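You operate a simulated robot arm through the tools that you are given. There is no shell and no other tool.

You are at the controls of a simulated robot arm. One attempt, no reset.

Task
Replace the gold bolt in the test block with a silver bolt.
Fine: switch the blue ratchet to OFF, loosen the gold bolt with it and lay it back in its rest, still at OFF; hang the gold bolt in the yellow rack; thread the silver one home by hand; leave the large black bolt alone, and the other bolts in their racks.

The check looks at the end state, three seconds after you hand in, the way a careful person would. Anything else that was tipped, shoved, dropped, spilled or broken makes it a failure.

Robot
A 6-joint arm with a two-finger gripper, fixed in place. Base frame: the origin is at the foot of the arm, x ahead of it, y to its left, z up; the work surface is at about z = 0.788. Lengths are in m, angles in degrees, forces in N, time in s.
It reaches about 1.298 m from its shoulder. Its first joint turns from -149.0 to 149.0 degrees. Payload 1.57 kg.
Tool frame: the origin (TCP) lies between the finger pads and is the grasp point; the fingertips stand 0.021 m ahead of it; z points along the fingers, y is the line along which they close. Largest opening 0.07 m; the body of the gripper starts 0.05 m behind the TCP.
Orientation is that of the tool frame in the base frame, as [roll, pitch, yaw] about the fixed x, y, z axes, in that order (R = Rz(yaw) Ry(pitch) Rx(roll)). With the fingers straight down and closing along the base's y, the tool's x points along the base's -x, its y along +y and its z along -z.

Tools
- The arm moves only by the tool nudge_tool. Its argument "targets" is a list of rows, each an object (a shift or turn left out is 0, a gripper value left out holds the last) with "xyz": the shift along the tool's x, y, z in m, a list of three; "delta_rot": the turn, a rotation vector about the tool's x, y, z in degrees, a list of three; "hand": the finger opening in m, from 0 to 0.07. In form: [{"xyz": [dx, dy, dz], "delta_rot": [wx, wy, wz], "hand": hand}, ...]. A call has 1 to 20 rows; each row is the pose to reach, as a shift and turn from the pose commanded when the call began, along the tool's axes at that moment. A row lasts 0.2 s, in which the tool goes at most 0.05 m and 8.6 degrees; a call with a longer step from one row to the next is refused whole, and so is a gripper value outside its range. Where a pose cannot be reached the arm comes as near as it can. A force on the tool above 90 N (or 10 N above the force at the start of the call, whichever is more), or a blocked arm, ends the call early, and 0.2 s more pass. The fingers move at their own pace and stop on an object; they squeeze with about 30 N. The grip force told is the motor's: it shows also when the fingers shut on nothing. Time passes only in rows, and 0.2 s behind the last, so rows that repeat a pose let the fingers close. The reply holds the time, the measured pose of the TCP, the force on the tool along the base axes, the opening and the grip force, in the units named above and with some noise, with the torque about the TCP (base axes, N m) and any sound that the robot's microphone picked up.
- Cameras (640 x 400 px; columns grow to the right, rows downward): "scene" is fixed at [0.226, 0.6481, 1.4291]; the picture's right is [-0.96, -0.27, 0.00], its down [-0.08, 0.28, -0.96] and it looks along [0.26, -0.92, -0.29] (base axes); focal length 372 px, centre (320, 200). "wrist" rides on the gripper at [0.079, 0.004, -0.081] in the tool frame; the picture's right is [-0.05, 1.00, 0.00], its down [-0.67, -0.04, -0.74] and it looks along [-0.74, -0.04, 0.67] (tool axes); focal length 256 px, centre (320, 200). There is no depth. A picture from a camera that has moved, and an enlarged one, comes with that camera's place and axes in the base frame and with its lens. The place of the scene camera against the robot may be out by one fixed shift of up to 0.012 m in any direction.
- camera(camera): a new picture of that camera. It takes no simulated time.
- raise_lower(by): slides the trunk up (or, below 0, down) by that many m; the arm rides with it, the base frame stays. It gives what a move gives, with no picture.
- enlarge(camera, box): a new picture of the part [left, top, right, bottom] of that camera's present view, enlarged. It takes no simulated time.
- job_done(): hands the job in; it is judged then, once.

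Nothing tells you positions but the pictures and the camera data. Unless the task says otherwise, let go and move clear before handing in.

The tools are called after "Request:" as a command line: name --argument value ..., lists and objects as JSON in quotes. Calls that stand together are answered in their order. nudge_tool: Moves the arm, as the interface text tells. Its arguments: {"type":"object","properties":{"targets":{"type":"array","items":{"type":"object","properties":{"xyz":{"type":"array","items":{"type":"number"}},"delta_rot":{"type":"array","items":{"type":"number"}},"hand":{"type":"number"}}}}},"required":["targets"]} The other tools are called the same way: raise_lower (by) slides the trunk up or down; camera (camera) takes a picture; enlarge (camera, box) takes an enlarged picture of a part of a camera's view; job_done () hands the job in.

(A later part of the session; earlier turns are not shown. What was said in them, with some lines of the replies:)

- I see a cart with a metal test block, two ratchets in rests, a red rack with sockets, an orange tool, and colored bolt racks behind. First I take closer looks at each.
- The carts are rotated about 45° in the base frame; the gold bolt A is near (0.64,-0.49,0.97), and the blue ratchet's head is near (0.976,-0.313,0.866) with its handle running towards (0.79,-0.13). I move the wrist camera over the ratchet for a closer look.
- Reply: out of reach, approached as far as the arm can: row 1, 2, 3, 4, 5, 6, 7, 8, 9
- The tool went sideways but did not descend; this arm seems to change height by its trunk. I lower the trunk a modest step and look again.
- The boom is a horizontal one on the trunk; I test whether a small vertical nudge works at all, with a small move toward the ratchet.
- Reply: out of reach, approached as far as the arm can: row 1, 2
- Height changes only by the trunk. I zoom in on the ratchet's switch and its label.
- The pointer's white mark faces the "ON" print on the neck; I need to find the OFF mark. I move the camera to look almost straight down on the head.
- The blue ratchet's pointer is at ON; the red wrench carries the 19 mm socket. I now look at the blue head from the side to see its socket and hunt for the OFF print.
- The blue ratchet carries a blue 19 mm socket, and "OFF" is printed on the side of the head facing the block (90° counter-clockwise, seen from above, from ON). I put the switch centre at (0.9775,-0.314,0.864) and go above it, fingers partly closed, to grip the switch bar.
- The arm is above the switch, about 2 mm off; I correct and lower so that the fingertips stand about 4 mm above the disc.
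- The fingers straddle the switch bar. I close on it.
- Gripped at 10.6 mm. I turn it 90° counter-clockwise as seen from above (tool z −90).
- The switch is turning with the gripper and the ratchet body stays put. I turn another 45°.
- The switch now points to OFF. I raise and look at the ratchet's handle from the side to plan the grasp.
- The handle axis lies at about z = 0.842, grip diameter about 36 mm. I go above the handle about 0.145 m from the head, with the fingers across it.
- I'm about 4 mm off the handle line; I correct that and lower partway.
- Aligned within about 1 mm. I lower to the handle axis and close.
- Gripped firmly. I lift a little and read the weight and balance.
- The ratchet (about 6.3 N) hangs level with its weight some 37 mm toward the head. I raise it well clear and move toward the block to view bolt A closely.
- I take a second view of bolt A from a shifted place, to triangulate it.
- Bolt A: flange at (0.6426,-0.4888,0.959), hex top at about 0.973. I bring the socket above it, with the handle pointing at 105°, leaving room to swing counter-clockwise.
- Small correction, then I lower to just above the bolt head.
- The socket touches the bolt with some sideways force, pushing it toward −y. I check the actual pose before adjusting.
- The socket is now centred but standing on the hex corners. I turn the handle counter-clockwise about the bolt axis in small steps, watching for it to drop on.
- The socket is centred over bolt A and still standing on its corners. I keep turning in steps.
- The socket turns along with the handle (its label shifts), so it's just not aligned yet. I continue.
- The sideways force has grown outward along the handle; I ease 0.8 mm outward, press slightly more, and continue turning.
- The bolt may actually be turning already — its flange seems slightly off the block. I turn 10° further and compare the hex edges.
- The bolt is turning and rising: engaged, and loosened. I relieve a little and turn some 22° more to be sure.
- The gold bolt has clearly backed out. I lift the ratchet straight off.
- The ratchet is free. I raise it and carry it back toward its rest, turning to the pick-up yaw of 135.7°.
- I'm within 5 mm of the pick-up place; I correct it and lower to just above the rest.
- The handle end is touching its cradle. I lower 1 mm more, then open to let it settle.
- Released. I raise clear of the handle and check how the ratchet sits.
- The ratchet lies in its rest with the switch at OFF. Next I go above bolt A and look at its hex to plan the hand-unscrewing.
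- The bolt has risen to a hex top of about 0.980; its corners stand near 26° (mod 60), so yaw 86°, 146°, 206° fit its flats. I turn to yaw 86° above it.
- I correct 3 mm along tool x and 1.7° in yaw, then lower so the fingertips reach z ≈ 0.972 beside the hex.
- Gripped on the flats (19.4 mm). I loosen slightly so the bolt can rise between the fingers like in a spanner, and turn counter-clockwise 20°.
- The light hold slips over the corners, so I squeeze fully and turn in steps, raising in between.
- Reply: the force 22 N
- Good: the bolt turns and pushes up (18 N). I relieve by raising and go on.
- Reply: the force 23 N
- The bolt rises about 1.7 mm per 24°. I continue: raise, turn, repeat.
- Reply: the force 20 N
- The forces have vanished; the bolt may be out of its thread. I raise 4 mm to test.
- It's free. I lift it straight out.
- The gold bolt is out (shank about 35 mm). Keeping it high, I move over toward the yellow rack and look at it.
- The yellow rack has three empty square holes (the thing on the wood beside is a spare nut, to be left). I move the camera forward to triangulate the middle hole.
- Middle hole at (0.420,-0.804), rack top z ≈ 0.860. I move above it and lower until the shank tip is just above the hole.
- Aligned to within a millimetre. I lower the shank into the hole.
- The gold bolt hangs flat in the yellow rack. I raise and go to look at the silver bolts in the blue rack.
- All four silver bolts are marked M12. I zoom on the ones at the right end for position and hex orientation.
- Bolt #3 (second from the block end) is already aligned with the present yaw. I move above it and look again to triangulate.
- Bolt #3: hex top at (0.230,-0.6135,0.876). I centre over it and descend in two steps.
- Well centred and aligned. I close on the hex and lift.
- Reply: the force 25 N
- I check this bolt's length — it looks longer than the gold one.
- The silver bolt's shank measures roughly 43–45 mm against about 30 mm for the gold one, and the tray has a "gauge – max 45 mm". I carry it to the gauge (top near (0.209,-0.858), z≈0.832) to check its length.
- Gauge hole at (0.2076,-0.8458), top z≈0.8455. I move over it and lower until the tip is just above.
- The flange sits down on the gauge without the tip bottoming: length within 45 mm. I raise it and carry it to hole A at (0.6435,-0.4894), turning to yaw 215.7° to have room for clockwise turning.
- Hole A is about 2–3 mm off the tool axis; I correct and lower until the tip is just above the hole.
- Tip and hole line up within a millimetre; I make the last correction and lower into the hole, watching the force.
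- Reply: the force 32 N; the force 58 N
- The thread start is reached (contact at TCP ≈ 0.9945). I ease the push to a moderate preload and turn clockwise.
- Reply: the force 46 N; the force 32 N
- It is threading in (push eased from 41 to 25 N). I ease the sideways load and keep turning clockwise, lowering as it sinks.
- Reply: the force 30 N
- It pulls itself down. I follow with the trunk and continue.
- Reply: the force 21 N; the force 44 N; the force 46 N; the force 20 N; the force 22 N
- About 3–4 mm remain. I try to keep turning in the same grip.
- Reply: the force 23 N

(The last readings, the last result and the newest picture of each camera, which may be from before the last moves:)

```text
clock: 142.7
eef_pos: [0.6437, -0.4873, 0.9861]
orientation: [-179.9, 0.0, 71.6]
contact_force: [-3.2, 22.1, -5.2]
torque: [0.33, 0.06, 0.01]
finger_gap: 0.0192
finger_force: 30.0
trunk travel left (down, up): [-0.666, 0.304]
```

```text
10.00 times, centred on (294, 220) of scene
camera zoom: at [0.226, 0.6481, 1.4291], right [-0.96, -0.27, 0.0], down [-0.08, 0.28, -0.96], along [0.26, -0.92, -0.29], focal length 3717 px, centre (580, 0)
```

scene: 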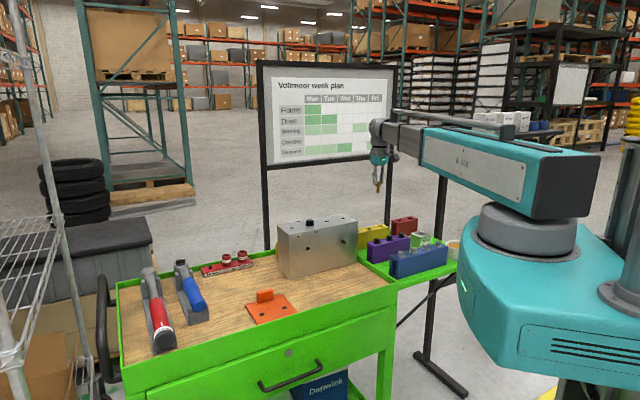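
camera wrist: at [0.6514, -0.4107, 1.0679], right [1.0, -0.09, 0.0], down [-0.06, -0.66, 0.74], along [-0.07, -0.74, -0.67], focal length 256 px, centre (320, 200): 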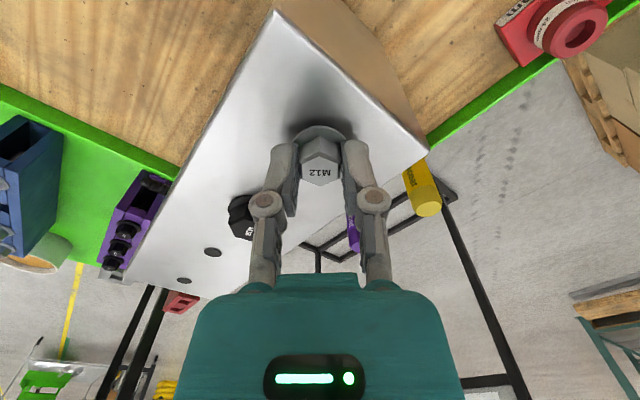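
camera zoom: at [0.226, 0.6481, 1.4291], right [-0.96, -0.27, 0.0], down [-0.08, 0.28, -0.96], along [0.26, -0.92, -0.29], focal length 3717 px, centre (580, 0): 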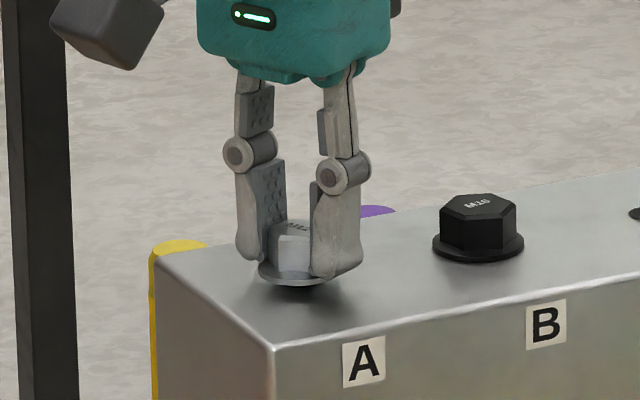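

Request:
raise_lower --by -0.001

Request:
nudge_tool --targets '[{"xyz": [0.0006, 0, 0], "delta_rot": [0, 0, 4]}, {"xyz": [0.0006, 0, 0], "delta_rot": [0, 0, 8]}, {"xyz": [0.0006, 0, 0], "delta_rot": [0, 0, 12]}, {"xyz": [0.0006, 0, 0], "delta_rot": [0, 0, 16]}]'

Request:
raise_lower --by -0.001

Request:
nudge_tool --targets '[{"delta_rot": [0, 0, 4]}, {"delta_rot": [0, 0, 8]}, {"delta_rot": [0, 0, 12]}, {"delta_rot": [0, 0, 16]}]'

Request:
enlarge --camera "scene" --box '[270, 200, 318, 240]'

```text
clock: 143.2
eef_pos: [0.6427, -0.4889, 0.9859]
orientation: [-179.9, 0.1, 71.7]
contact_force: [-2.2, 21.7, 6.3]
torque: [0.48, -0.01, 0.0]
finger_gap: 0.0194
finger_force: 30.3
trunk travel left (down, up): [-0.665, 0.305]
```

```text
clock: 144.2
eef_pos: [0.6432, -0.4884, 0.9842]
orientation: [-179.8, 0.0, 55.6]
contact_force: [-10.4, 28.3, -11.4]
torque: [0.41, 0.09, -0.03]
finger_gap: 0.0194
finger_force: 30.3
trunk travel left (down, up): [-0.665, 0.305]
```

```text
clock: 144.7
eef_pos: [0.6434, -0.4877, 0.9847]
orientation: [-179.9, -0.1, 55.7]
contact_force: [-6.2, 26.5, 1.1]
torque: [0.54, 0.15, 0.03]
finger_gap: 0.0192
finger_force: 30.3
trunk travel left (down, up): [-0.664, 0.306]
```

```text
clock: 145.7
eef_pos: [0.6436, -0.4882, 0.9841]
orientation: [-179.9, 0.1, 39.7]
contact_force: [-15.3, 25.4, -14.4]
torque: [0.5, 0.1, -0.03]
finger_gap: 0.0194
finger_force: 30.2
trunk travel left (down, up): [-0.664, 0.306]
```

```text
10.00 times, centred on (294, 220) of scene
camera zoom: at [0.226, 0.6481, 1.4291], right [-0.96, -0.27, 0.0], down [-0.08, 0.28, -0.96], along [0.26, -0.92, -0.29], focal length 3717 px, centre (580, 0)
```

zoom: 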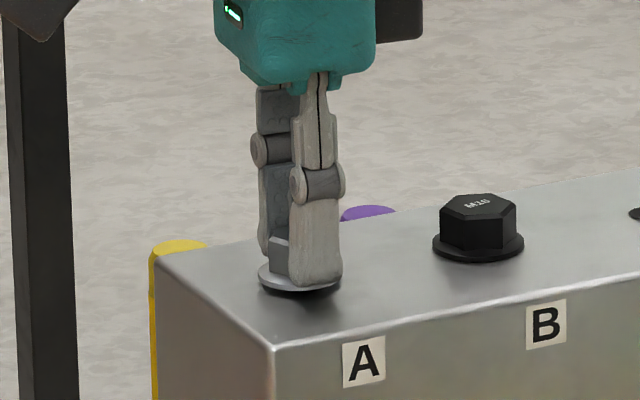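

Nearly seated. I continue in small turns until it stops.

Request:
raise_lower --by -0.001

Request:
nudge_tool --targets '[{"delta_rot": [0, 0, 4]}, {"delta_rot": [0, 0, 8]}, {"delta_rot": [0, 0, 12]}, {"delta_rot": [0, 0, 16]}]'

Request:
camera --camera "wrist"

Request:
enlarge --camera "scene" --box '[280, 210, 304, 240]'

```text
clock: 146.2
eef_pos: [0.6438, -0.4878, 0.9831]
orientation: [-179.9, 0.0, 39.7]
contact_force: [-10.5, 23.2, 1.1]
torque: [0.44, 0.23, 0.01]
finger_gap: 0.0195
finger_force: 30.1
trunk travel left (down, up): [-0.663, 0.307]
```

```text
clock: 147.2
eef_pos: [0.6442, -0.4873, 0.9835]
orientation: [-179.7, 0.3, 23.6]
contact_force: [-16.7, 31.3, -16.6]
torque: [0.63, 0.05, 0.03]
finger_gap: 0.0191
finger_force: 29.9
trunk travel left (down, up): [-0.663, 0.307]
```

```text
taken
camera wrist: at [0.7184, -0.4626, 1.0642], right [0.35, -0.94, -0.01], down [-0.62, -0.24, 0.75], along [-0.7, -0.26, -0.66], focal length 256 px, centre (320, 200)
```

wrist: 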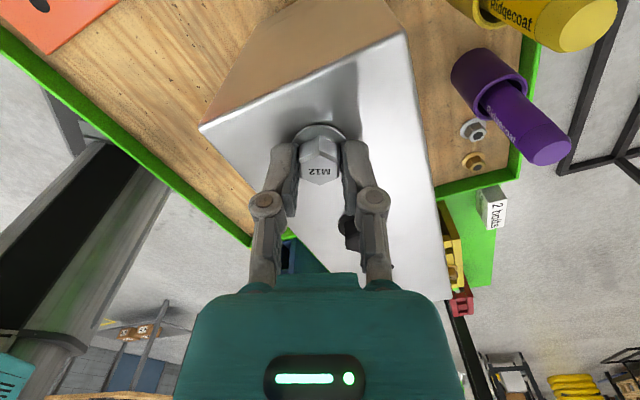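

```text
13.33 times, centred on (292, 225) of scene
camera zoom: at [0.226, 0.6481, 1.4291], right [-0.96, -0.27, 0.0], down [-0.08, 0.28, -0.96], along [0.26, -0.92, -0.29], focal length 4956 px, centre (693, -133)
```

zoom: 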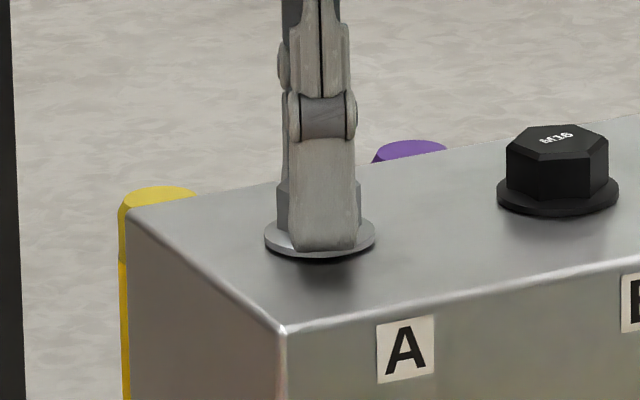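

Nearly home, but sideways load has built up in this grip. I open, raise, and look at the seat before a final regrip.

Request:
nudge_tool --targets '[{"hand": 0.022}, {"hand": 0.028}, {"hand": 0.036}, {"hand": 0.036}]'

Request:
raise_lower --by 0.05

Request:
camera --camera "wrist"

Request:
enlarge --camera "scene" --box '[280, 210, 312, 240]'

Request:
enlarge --camera "wrist" --box '[270, 60, 370, 150]'

```text
clock: 148.2
eef_pos: [0.6452, -0.4918, 0.9814]
orientation: [180.0, 0.0, 23.7]
contact_force: [-0.3, -0.3, 0.3]
torque: [-0.01, 0.0, -0.03]
finger_gap: 0.036
finger_force: 0.1
trunk travel left (down, up): [-0.663, 0.307]
```

```text
clock: 149.2
eef_pos: [0.644, -0.4918, 1.031]
orientation: [180.0, 0.0, 23.7]
contact_force: [-0.3, 0.0, -0.7]
torque: [-0.01, 0.05, -0.02]
finger_gap: 0.0361
finger_force: 0.1
trunk travel left (down, up): [-0.713, 0.257]
```

```text
taken
camera wrist: at [0.7195, -0.4654, 1.1135], right [0.35, -0.94, 0.0], down [-0.62, -0.24, 0.74], along [-0.7, -0.26, -0.67], focal length 256 px, centre (320, 200)
```

wrist: 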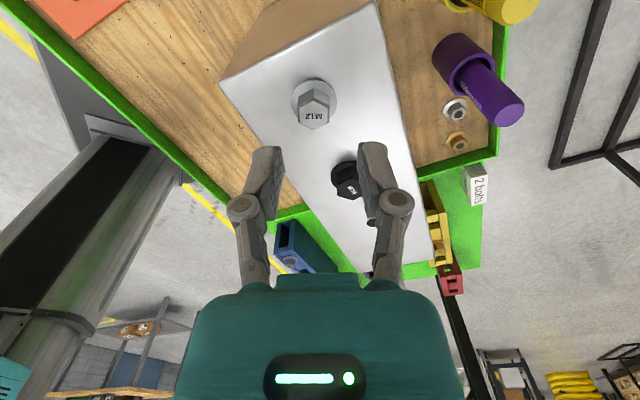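

```text
13.33 times, centred on (296, 225) of scene
camera zoom: at [0.226, 0.6481, 1.4291], right [-0.96, -0.27, 0.0], down [-0.08, 0.28, -0.96], along [0.26, -0.92, -0.29], focal length 4956 px, centre (640, -133)
```

zoom: 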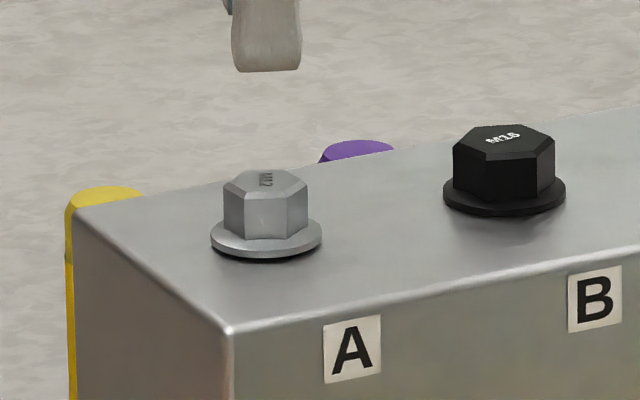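

```text
4.44 times, centred on (320, 105) of wrist
camera zoom: at [0.7195, -0.4654, 1.1135], right [0.35, -0.94, 0.0], down [-0.62, -0.24, 0.74], along [-0.7, -0.26, -0.67], focal length 1138 px, centre (320, 622)
```

zoom: 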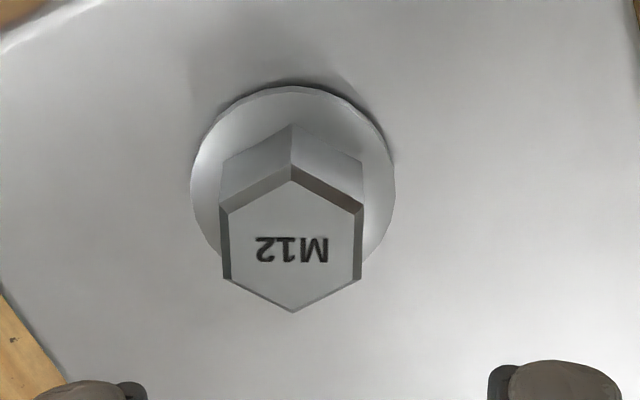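

The flange still stands roughly 0.5–1 mm off. I go back to yaw ≈80°, recentred on the bolt, for the final tightening turn.

Request:
nudge_tool --targets '[{"xyz": [0, -0.004, 0], "delta_rot": [0, 0, -7.1]}, {"xyz": [0, -0.004, 0], "delta_rot": [0, 0, -14.2]}, {"xyz": [0, -0.004, 0], "delta_rot": [0, 0, -21.3]}, {"xyz": [0, -0.004, 0], "delta_rot": [0, 0, -28.4]}, {"xyz": [0, -0.004, 0], "delta_rot": [0, 0, -35.5]}, {"xyz": [0, -0.004, 0], "delta_rot": [0, 0, -42.6]}, {"xyz": [0, -0.004, 0], "delta_rot": [0, 0, -49.7]}, {"xyz": [0, -0.004, 0], "delta_rot": [0, 0, -56.8]}, {"xyz": [0, -0.004, 0], "delta_rot": [0, 0, -56.8]}, {"xyz": [0, -0.004, 0], "delta_rot": [0, 0, -56.8]}]'

Request:
camera --camera "wrist"

Request:
enlarge --camera "wrist" --box '[270, 60, 370, 150]'

```text
clock: 151.4
eef_pos: [0.6428, -0.486, 1.0314]
orientation: [179.9, -0.1, 80.6]
contact_force: [0.1, -0.3, 0.5]
torque: [-0.01, -0.01, 0.02]
finger_gap: 0.036
finger_force: 0.0
trunk travel left (down, up): [-0.713, 0.257]
```

```text
taken
camera wrist: at [0.6603, -0.4113, 1.1135], right [0.98, -0.22, 0.0], down [-0.14, -0.65, 0.74], along [-0.16, -0.73, -0.67], focal length 256 px, centre (320, 200)
```

wrist: 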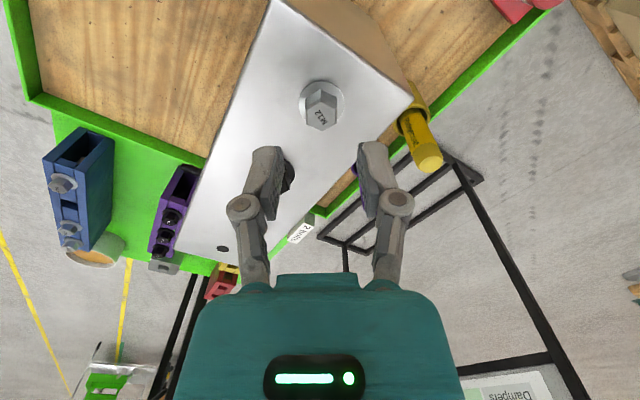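

```text
4.44 times, centred on (320, 105) of wrist
camera zoom: at [0.6603, -0.4113, 1.1135], right [0.98, -0.22, 0.0], down [-0.14, -0.65, 0.74], along [-0.16, -0.73, -0.67], focal length 1138 px, centre (320, 622)
```

zoom: 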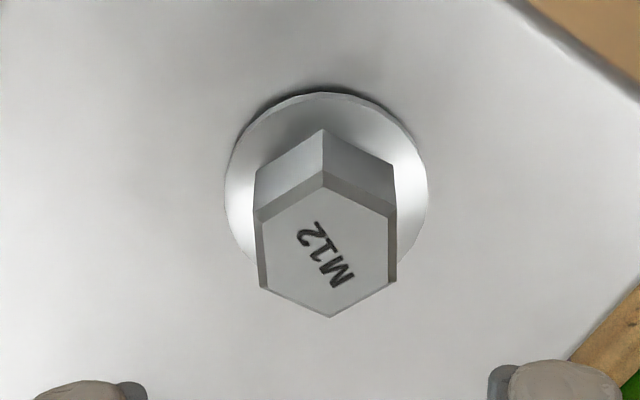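

Request:
nudge_tool --targets '[{"xyz": [-0.0006, 0.0007, 0]}, {"xyz": [-0.0006, 0.0007, 0]}]'

Request:
raise_lower --by -0.048

Request:
nudge_tool --targets '[{"hand": 0.012}, {"hand": 0.012}, {"hand": 0.012}, {"hand": 0.012}]'

Request:
nudge_tool --targets '[{"delta_rot": [0, 0, 4]}, {"delta_rot": [0, 0, 8]}, {"delta_rot": [0, 0, 12]}]'

Request:
enlarge --camera "scene" --box '[280, 210, 312, 240]'

```text
clock: 152.0
eef_pos: [0.6445, -0.4876, 1.0319]
orientation: [179.9, 0.0, 80.5]
contact_force: [-0.5, -0.1, -0.4]
torque: [-0.03, 0.0, 0.0]
finger_gap: 0.0356
finger_force: 0.0
trunk travel left (down, up): [-0.713, 0.257]
```

```text
clock: 152.9
eef_pos: [0.6445, -0.4873, 0.9836]
orientation: [-179.9, 0.0, 80.5]
contact_force: [-0.3, -0.4, -0.1]
torque: [-0.04, -0.03, -0.01]
finger_gap: 0.0361
finger_force: 0.1
trunk travel left (down, up): [-0.665, 0.305]
```

```text
clock: 153.9
eef_pos: [0.6439, -0.4881, 0.9831]
orientation: [-180.0, -0.1, 80.5]
contact_force: [-1.1, 0.0, -0.1]
torque: [0.02, 0.05, -0.03]
finger_gap: 0.019
finger_force: 29.9
trunk travel left (down, up): [-0.665, 0.305]
```

```text
clock: 154.7
eef_pos: [0.6428, -0.4878, 0.9836]
orientation: [-180.0, 0.0, 68.4]
contact_force: [-4.5, 2.6, -11.5]
torque: [-0.05, 0.1, -0.01]
finger_gap: 0.0192
finger_force: 30.2
trunk travel left (down, up): [-0.665, 0.305]
```

```text
13.33 times, centred on (296, 225) of scene
camera zoom: at [0.226, 0.6481, 1.4291], right [-0.96, -0.27, 0.0], down [-0.08, 0.28, -0.96], along [0.26, -0.92, -0.29], focal length 4956 px, centre (640, -133)
```

zoom: 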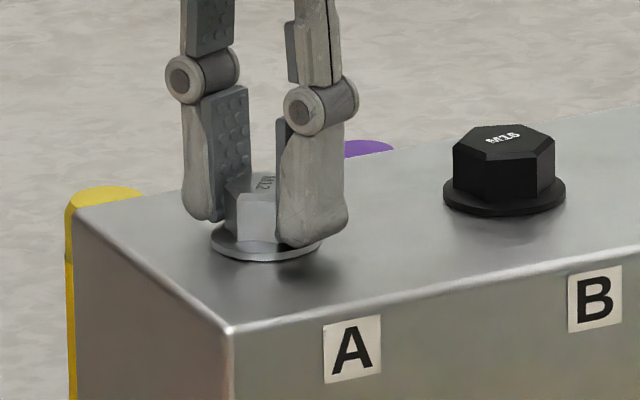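

Request:
raise_lower --by -0.0005

Request:
nudge_tool --targets '[{"delta_rot": [0, 0, 4]}, {"delta_rot": [0, 0, 8]}, {"delta_rot": [0, 0, 12]}]'

Request:
nudge_tool --targets '[{"delta_rot": [0, 0, 4]}, {"delta_rot": [0, 0, 8]}, {"delta_rot": [0, 0, 12]}]'

Request:
camera --camera "wrist"

Request:
enlarge --camera "scene" --box '[280, 210, 312, 240]'

```text
clock: 155.2
eef_pos: [0.6432, -0.4875, 0.9834]
orientation: [180.0, 0.0, 68.5]
contact_force: [-6.3, 3.4, -5.8]
torque: [0.0, 0.08, 0.0]
finger_gap: 0.0192
finger_force: 29.8
trunk travel left (down, up): [-0.665, 0.305]
```

```text
clock: 156.0
eef_pos: [0.6431, -0.4883, 0.9849]
orientation: [179.8, 0.0, 56.5]
contact_force: [0.8, -1.1, 0.3]
torque: [-0.05, -0.02, 0.14]
finger_gap: 0.019
finger_force: 30.2
trunk travel left (down, up): [-0.665, 0.305]
```

```text
clock: 156.8
eef_pos: [0.6436, -0.4874, 0.9838]
orientation: [179.9, 0.0, 44.4]
contact_force: [6.0, -2.4, 3.8]
torque: [-0.05, -0.12, 0.29]
finger_gap: 0.0188
finger_force: 30.6
trunk travel left (down, up): [-0.665, 0.305]
```

```text
taken
camera wrist: at [0.7039, -0.4367, 1.0649], right [0.66, -0.75, 0.0], down [-0.5, -0.44, 0.74], along [-0.56, -0.49, -0.67], focal length 256 px, centre (320, 200)
```

wrist: 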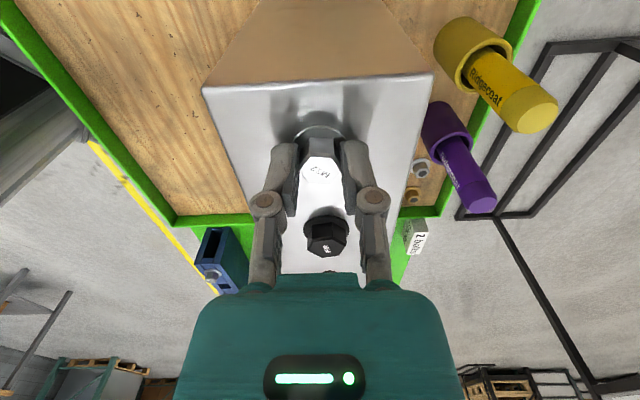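

```text
13.33 times, centred on (296, 225) of scene
camera zoom: at [0.226, 0.6481, 1.4291], right [-0.96, -0.27, 0.0], down [-0.08, 0.28, -0.96], along [0.26, -0.92, -0.29], focal length 4956 px, centre (640, -133)
```

zoom: 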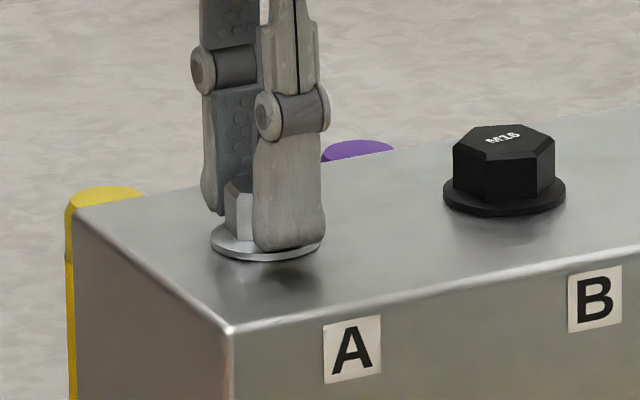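

The torque rises (0.29 N·m) and the hex begins to resist the fingers: it is seated. I let go and check.

Request:
nudge_tool --targets '[{"hand": 0.022}, {"hand": 0.028}, {"hand": 0.036}, {"hand": 0.04}, {"hand": 0.04}]'

Request:
raise_lower --by 0.1

Request:
camera --camera "wrist"

Request:
enlarge --camera "scene" --box '[280, 210, 312, 240]'

Request:
enlarge --camera "wrist" --box '[260, 20, 380, 120]'

```text
clock: 158.0
eef_pos: [0.6424, -0.487, 0.9837]
orientation: [180.0, 0.0, 44.5]
contact_force: [0.6, -1.4, -0.4]
torque: [-0.03, 0.03, -0.02]
finger_gap: 0.0401
finger_force: 0.1
trunk travel left (down, up): [-0.665, 0.305]
```

```text
clock: 159.3
eef_pos: [0.6432, -0.4878, 1.0833]
orientation: [180.0, -0.1, 44.5]
contact_force: [0.4, 0.6, 0.6]
torque: [0.01, 0.0, -0.03]
finger_gap: 0.0402
finger_force: 0.0
trunk travel left (down, up): [-0.765, 0.205]
```

```text
taken
camera wrist: at [0.7034, -0.4365, 1.1649], right [0.66, -0.75, 0.0], down [-0.5, -0.44, 0.74], along [-0.56, -0.49, -0.67], focal length 256 px, centre (320, 200)
```

wrist: 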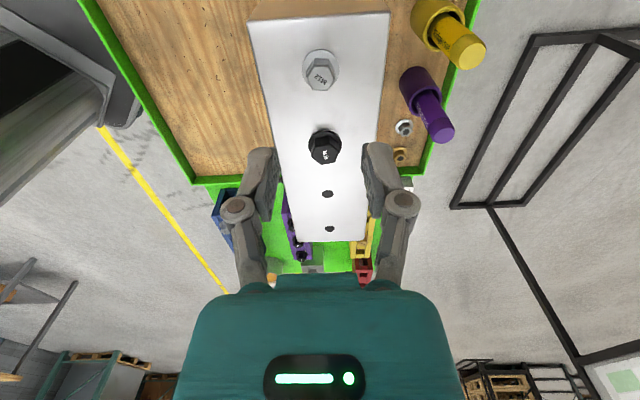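

```text
13.33 times, centred on (296, 225) of scene
camera zoom: at [0.226, 0.6481, 1.4291], right [-0.96, -0.27, 0.0], down [-0.08, 0.28, -0.96], along [0.26, -0.92, -0.29], focal length 4956 px, centre (640, -133)
```

zoom: 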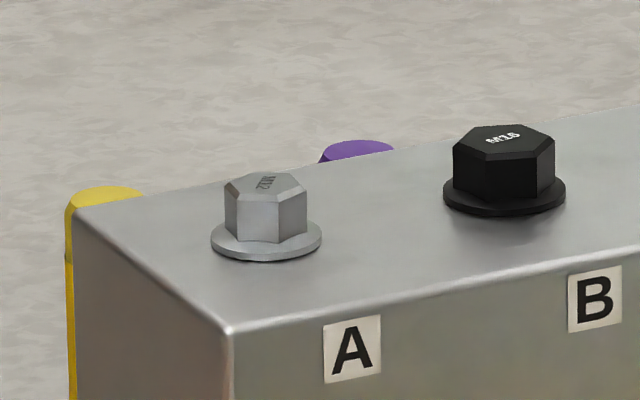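

```text
4.00 times, centred on (320, 70) of wrist
camera zoom: at [0.7034, -0.4365, 1.1649], right [0.66, -0.75, 0.0], down [-0.5, -0.44, 0.74], along [-0.56, -0.49, -0.67], focal length 1024 px, centre (320, 720)
```

zoom: 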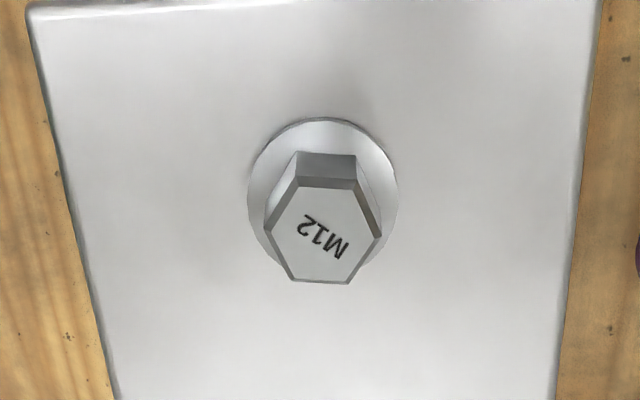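

The silver bolt sits flush like bolt B. I move clear and take a last look over the whole scene.

Request:
raise_lower --by 0.1

Request:
nudge_tool --targets '[{"xyz": [0.02, -0.03, 0]}, {"xyz": [0.04, -0.06, 0]}, {"xyz": [0.06, -0.09, 0]}, {"xyz": [0.08, -0.12, 0]}, {"xyz": [0.1, -0.15, 0]}, {"xyz": [0.1, -0.15, 0]}]'

Request:
camera --camera "scene"

Request:
enlarge --camera "scene" --box '[120, 240, 280, 340]'

Request:
enlarge --camera "scene" --box '[340, 200, 480, 288]'

Request:
enlarge --camera "scene" --box '[165, 250, 229, 290]'

```text
clock: 160.6
eef_pos: [0.6444, -0.4868, 1.1835]
orientation: [-179.9, 0.0, 44.4]
contact_force: [-0.6, 0.6, 0.1]
torque: [-0.01, 0.0, 0.03]
finger_gap: 0.0401
finger_force: 0.1
trunk travel left (down, up): [-0.865, 0.105]
```

```text
clock: 162.0
eef_pos: [0.6124, -0.309, 1.1835]
orientation: [-180.0, 0.1, 44.6]
contact_force: [0.3, 0.0, 0.1]
torque: [-0.01, -0.03, 0.0]
finger_gap: 0.04
finger_force: 0.1
trunk travel left (down, up): [-0.865, 0.105]
```

```text
taken
```

scene: 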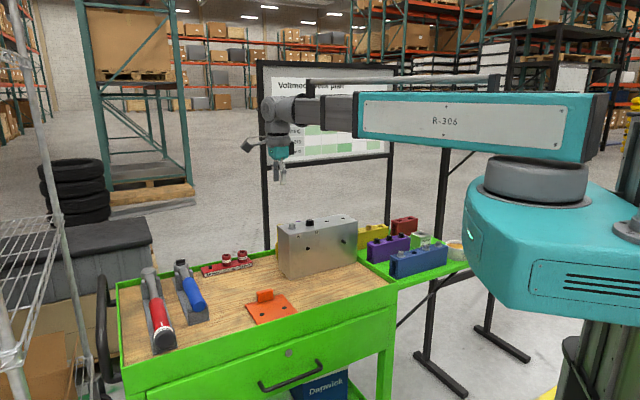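

```text
4.00 times, centred on (200, 290) of scene
camera zoom: at [0.226, 0.6481, 1.4291], right [-0.96, -0.27, 0.0], down [-0.08, 0.28, -0.96], along [0.26, -0.92, -0.29], focal length 1487 px, centre (800, -160)
```

zoom: 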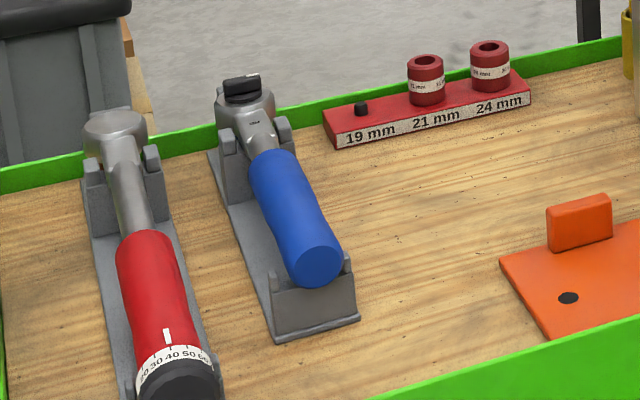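

```text
4.55 times, centred on (410, 244) of scene
camera zoom: at [0.226, 0.6481, 1.4291], right [-0.96, -0.27, 0.0], down [-0.08, 0.28, -0.96], along [0.26, -0.92, -0.29], focal length 1690 px, centre (-89, 0)
```

zoom: 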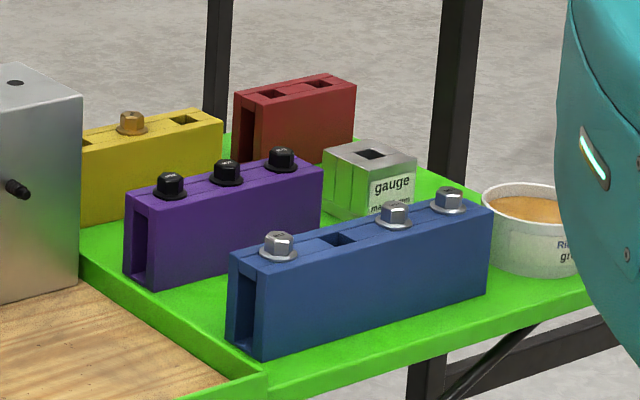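

```text
10.00 times, centred on (197, 270) of scene
camera zoom: at [0.226, 0.6481, 1.4291], right [-0.96, -0.27, 0.0], down [-0.08, 0.28, -0.96], along [0.26, -0.92, -0.29], focal length 3717 px, centre (1550, -500)
```

zoom: 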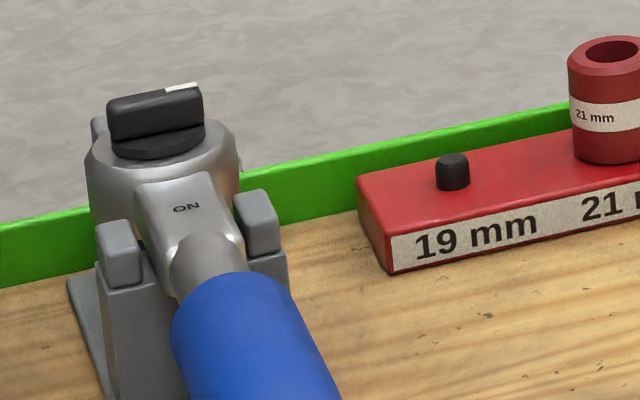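

Everything is in place:
- The ratchet is in its rest with the switch at OFF.
- The gold bolt hangs in the yellow rack.
- The silver bolt is seated at A.
- The large black bolt and the other bolts are untouched.

The arm is clear, so I hand in.

Request:
job_done

```text
The job is handed in.
```

The gold bolt in the test block has been replaced with a silver M12 bolt, and I've handed the job in. I haven't seen the verdict.

- **Ratchet:** I switched it to OFF, loosened the gold bolt with it (about 80° of turn), and laid it back in its rest still at OFF. Its handle end sits about 4 mm to one side of where it started, but it is within the rest.
- **Gold bolt:** it hangs in the middle hole of the yellow rack, flange flat on top.
- **Silver bolt:** I took the second one from the block end of the blue rack. It looked longer than the gold one (roughly 43–45 mm against about 30 mm), so I checked it in the 45 mm gauge before using it. It passed. I then threaded it into hole A by hand until the flange sat flush and the torque rose.
- **Everything else:** the large black bolt and the other bolts were not touched. The gauge shows no sign of having moved. The arm is clear of the work.
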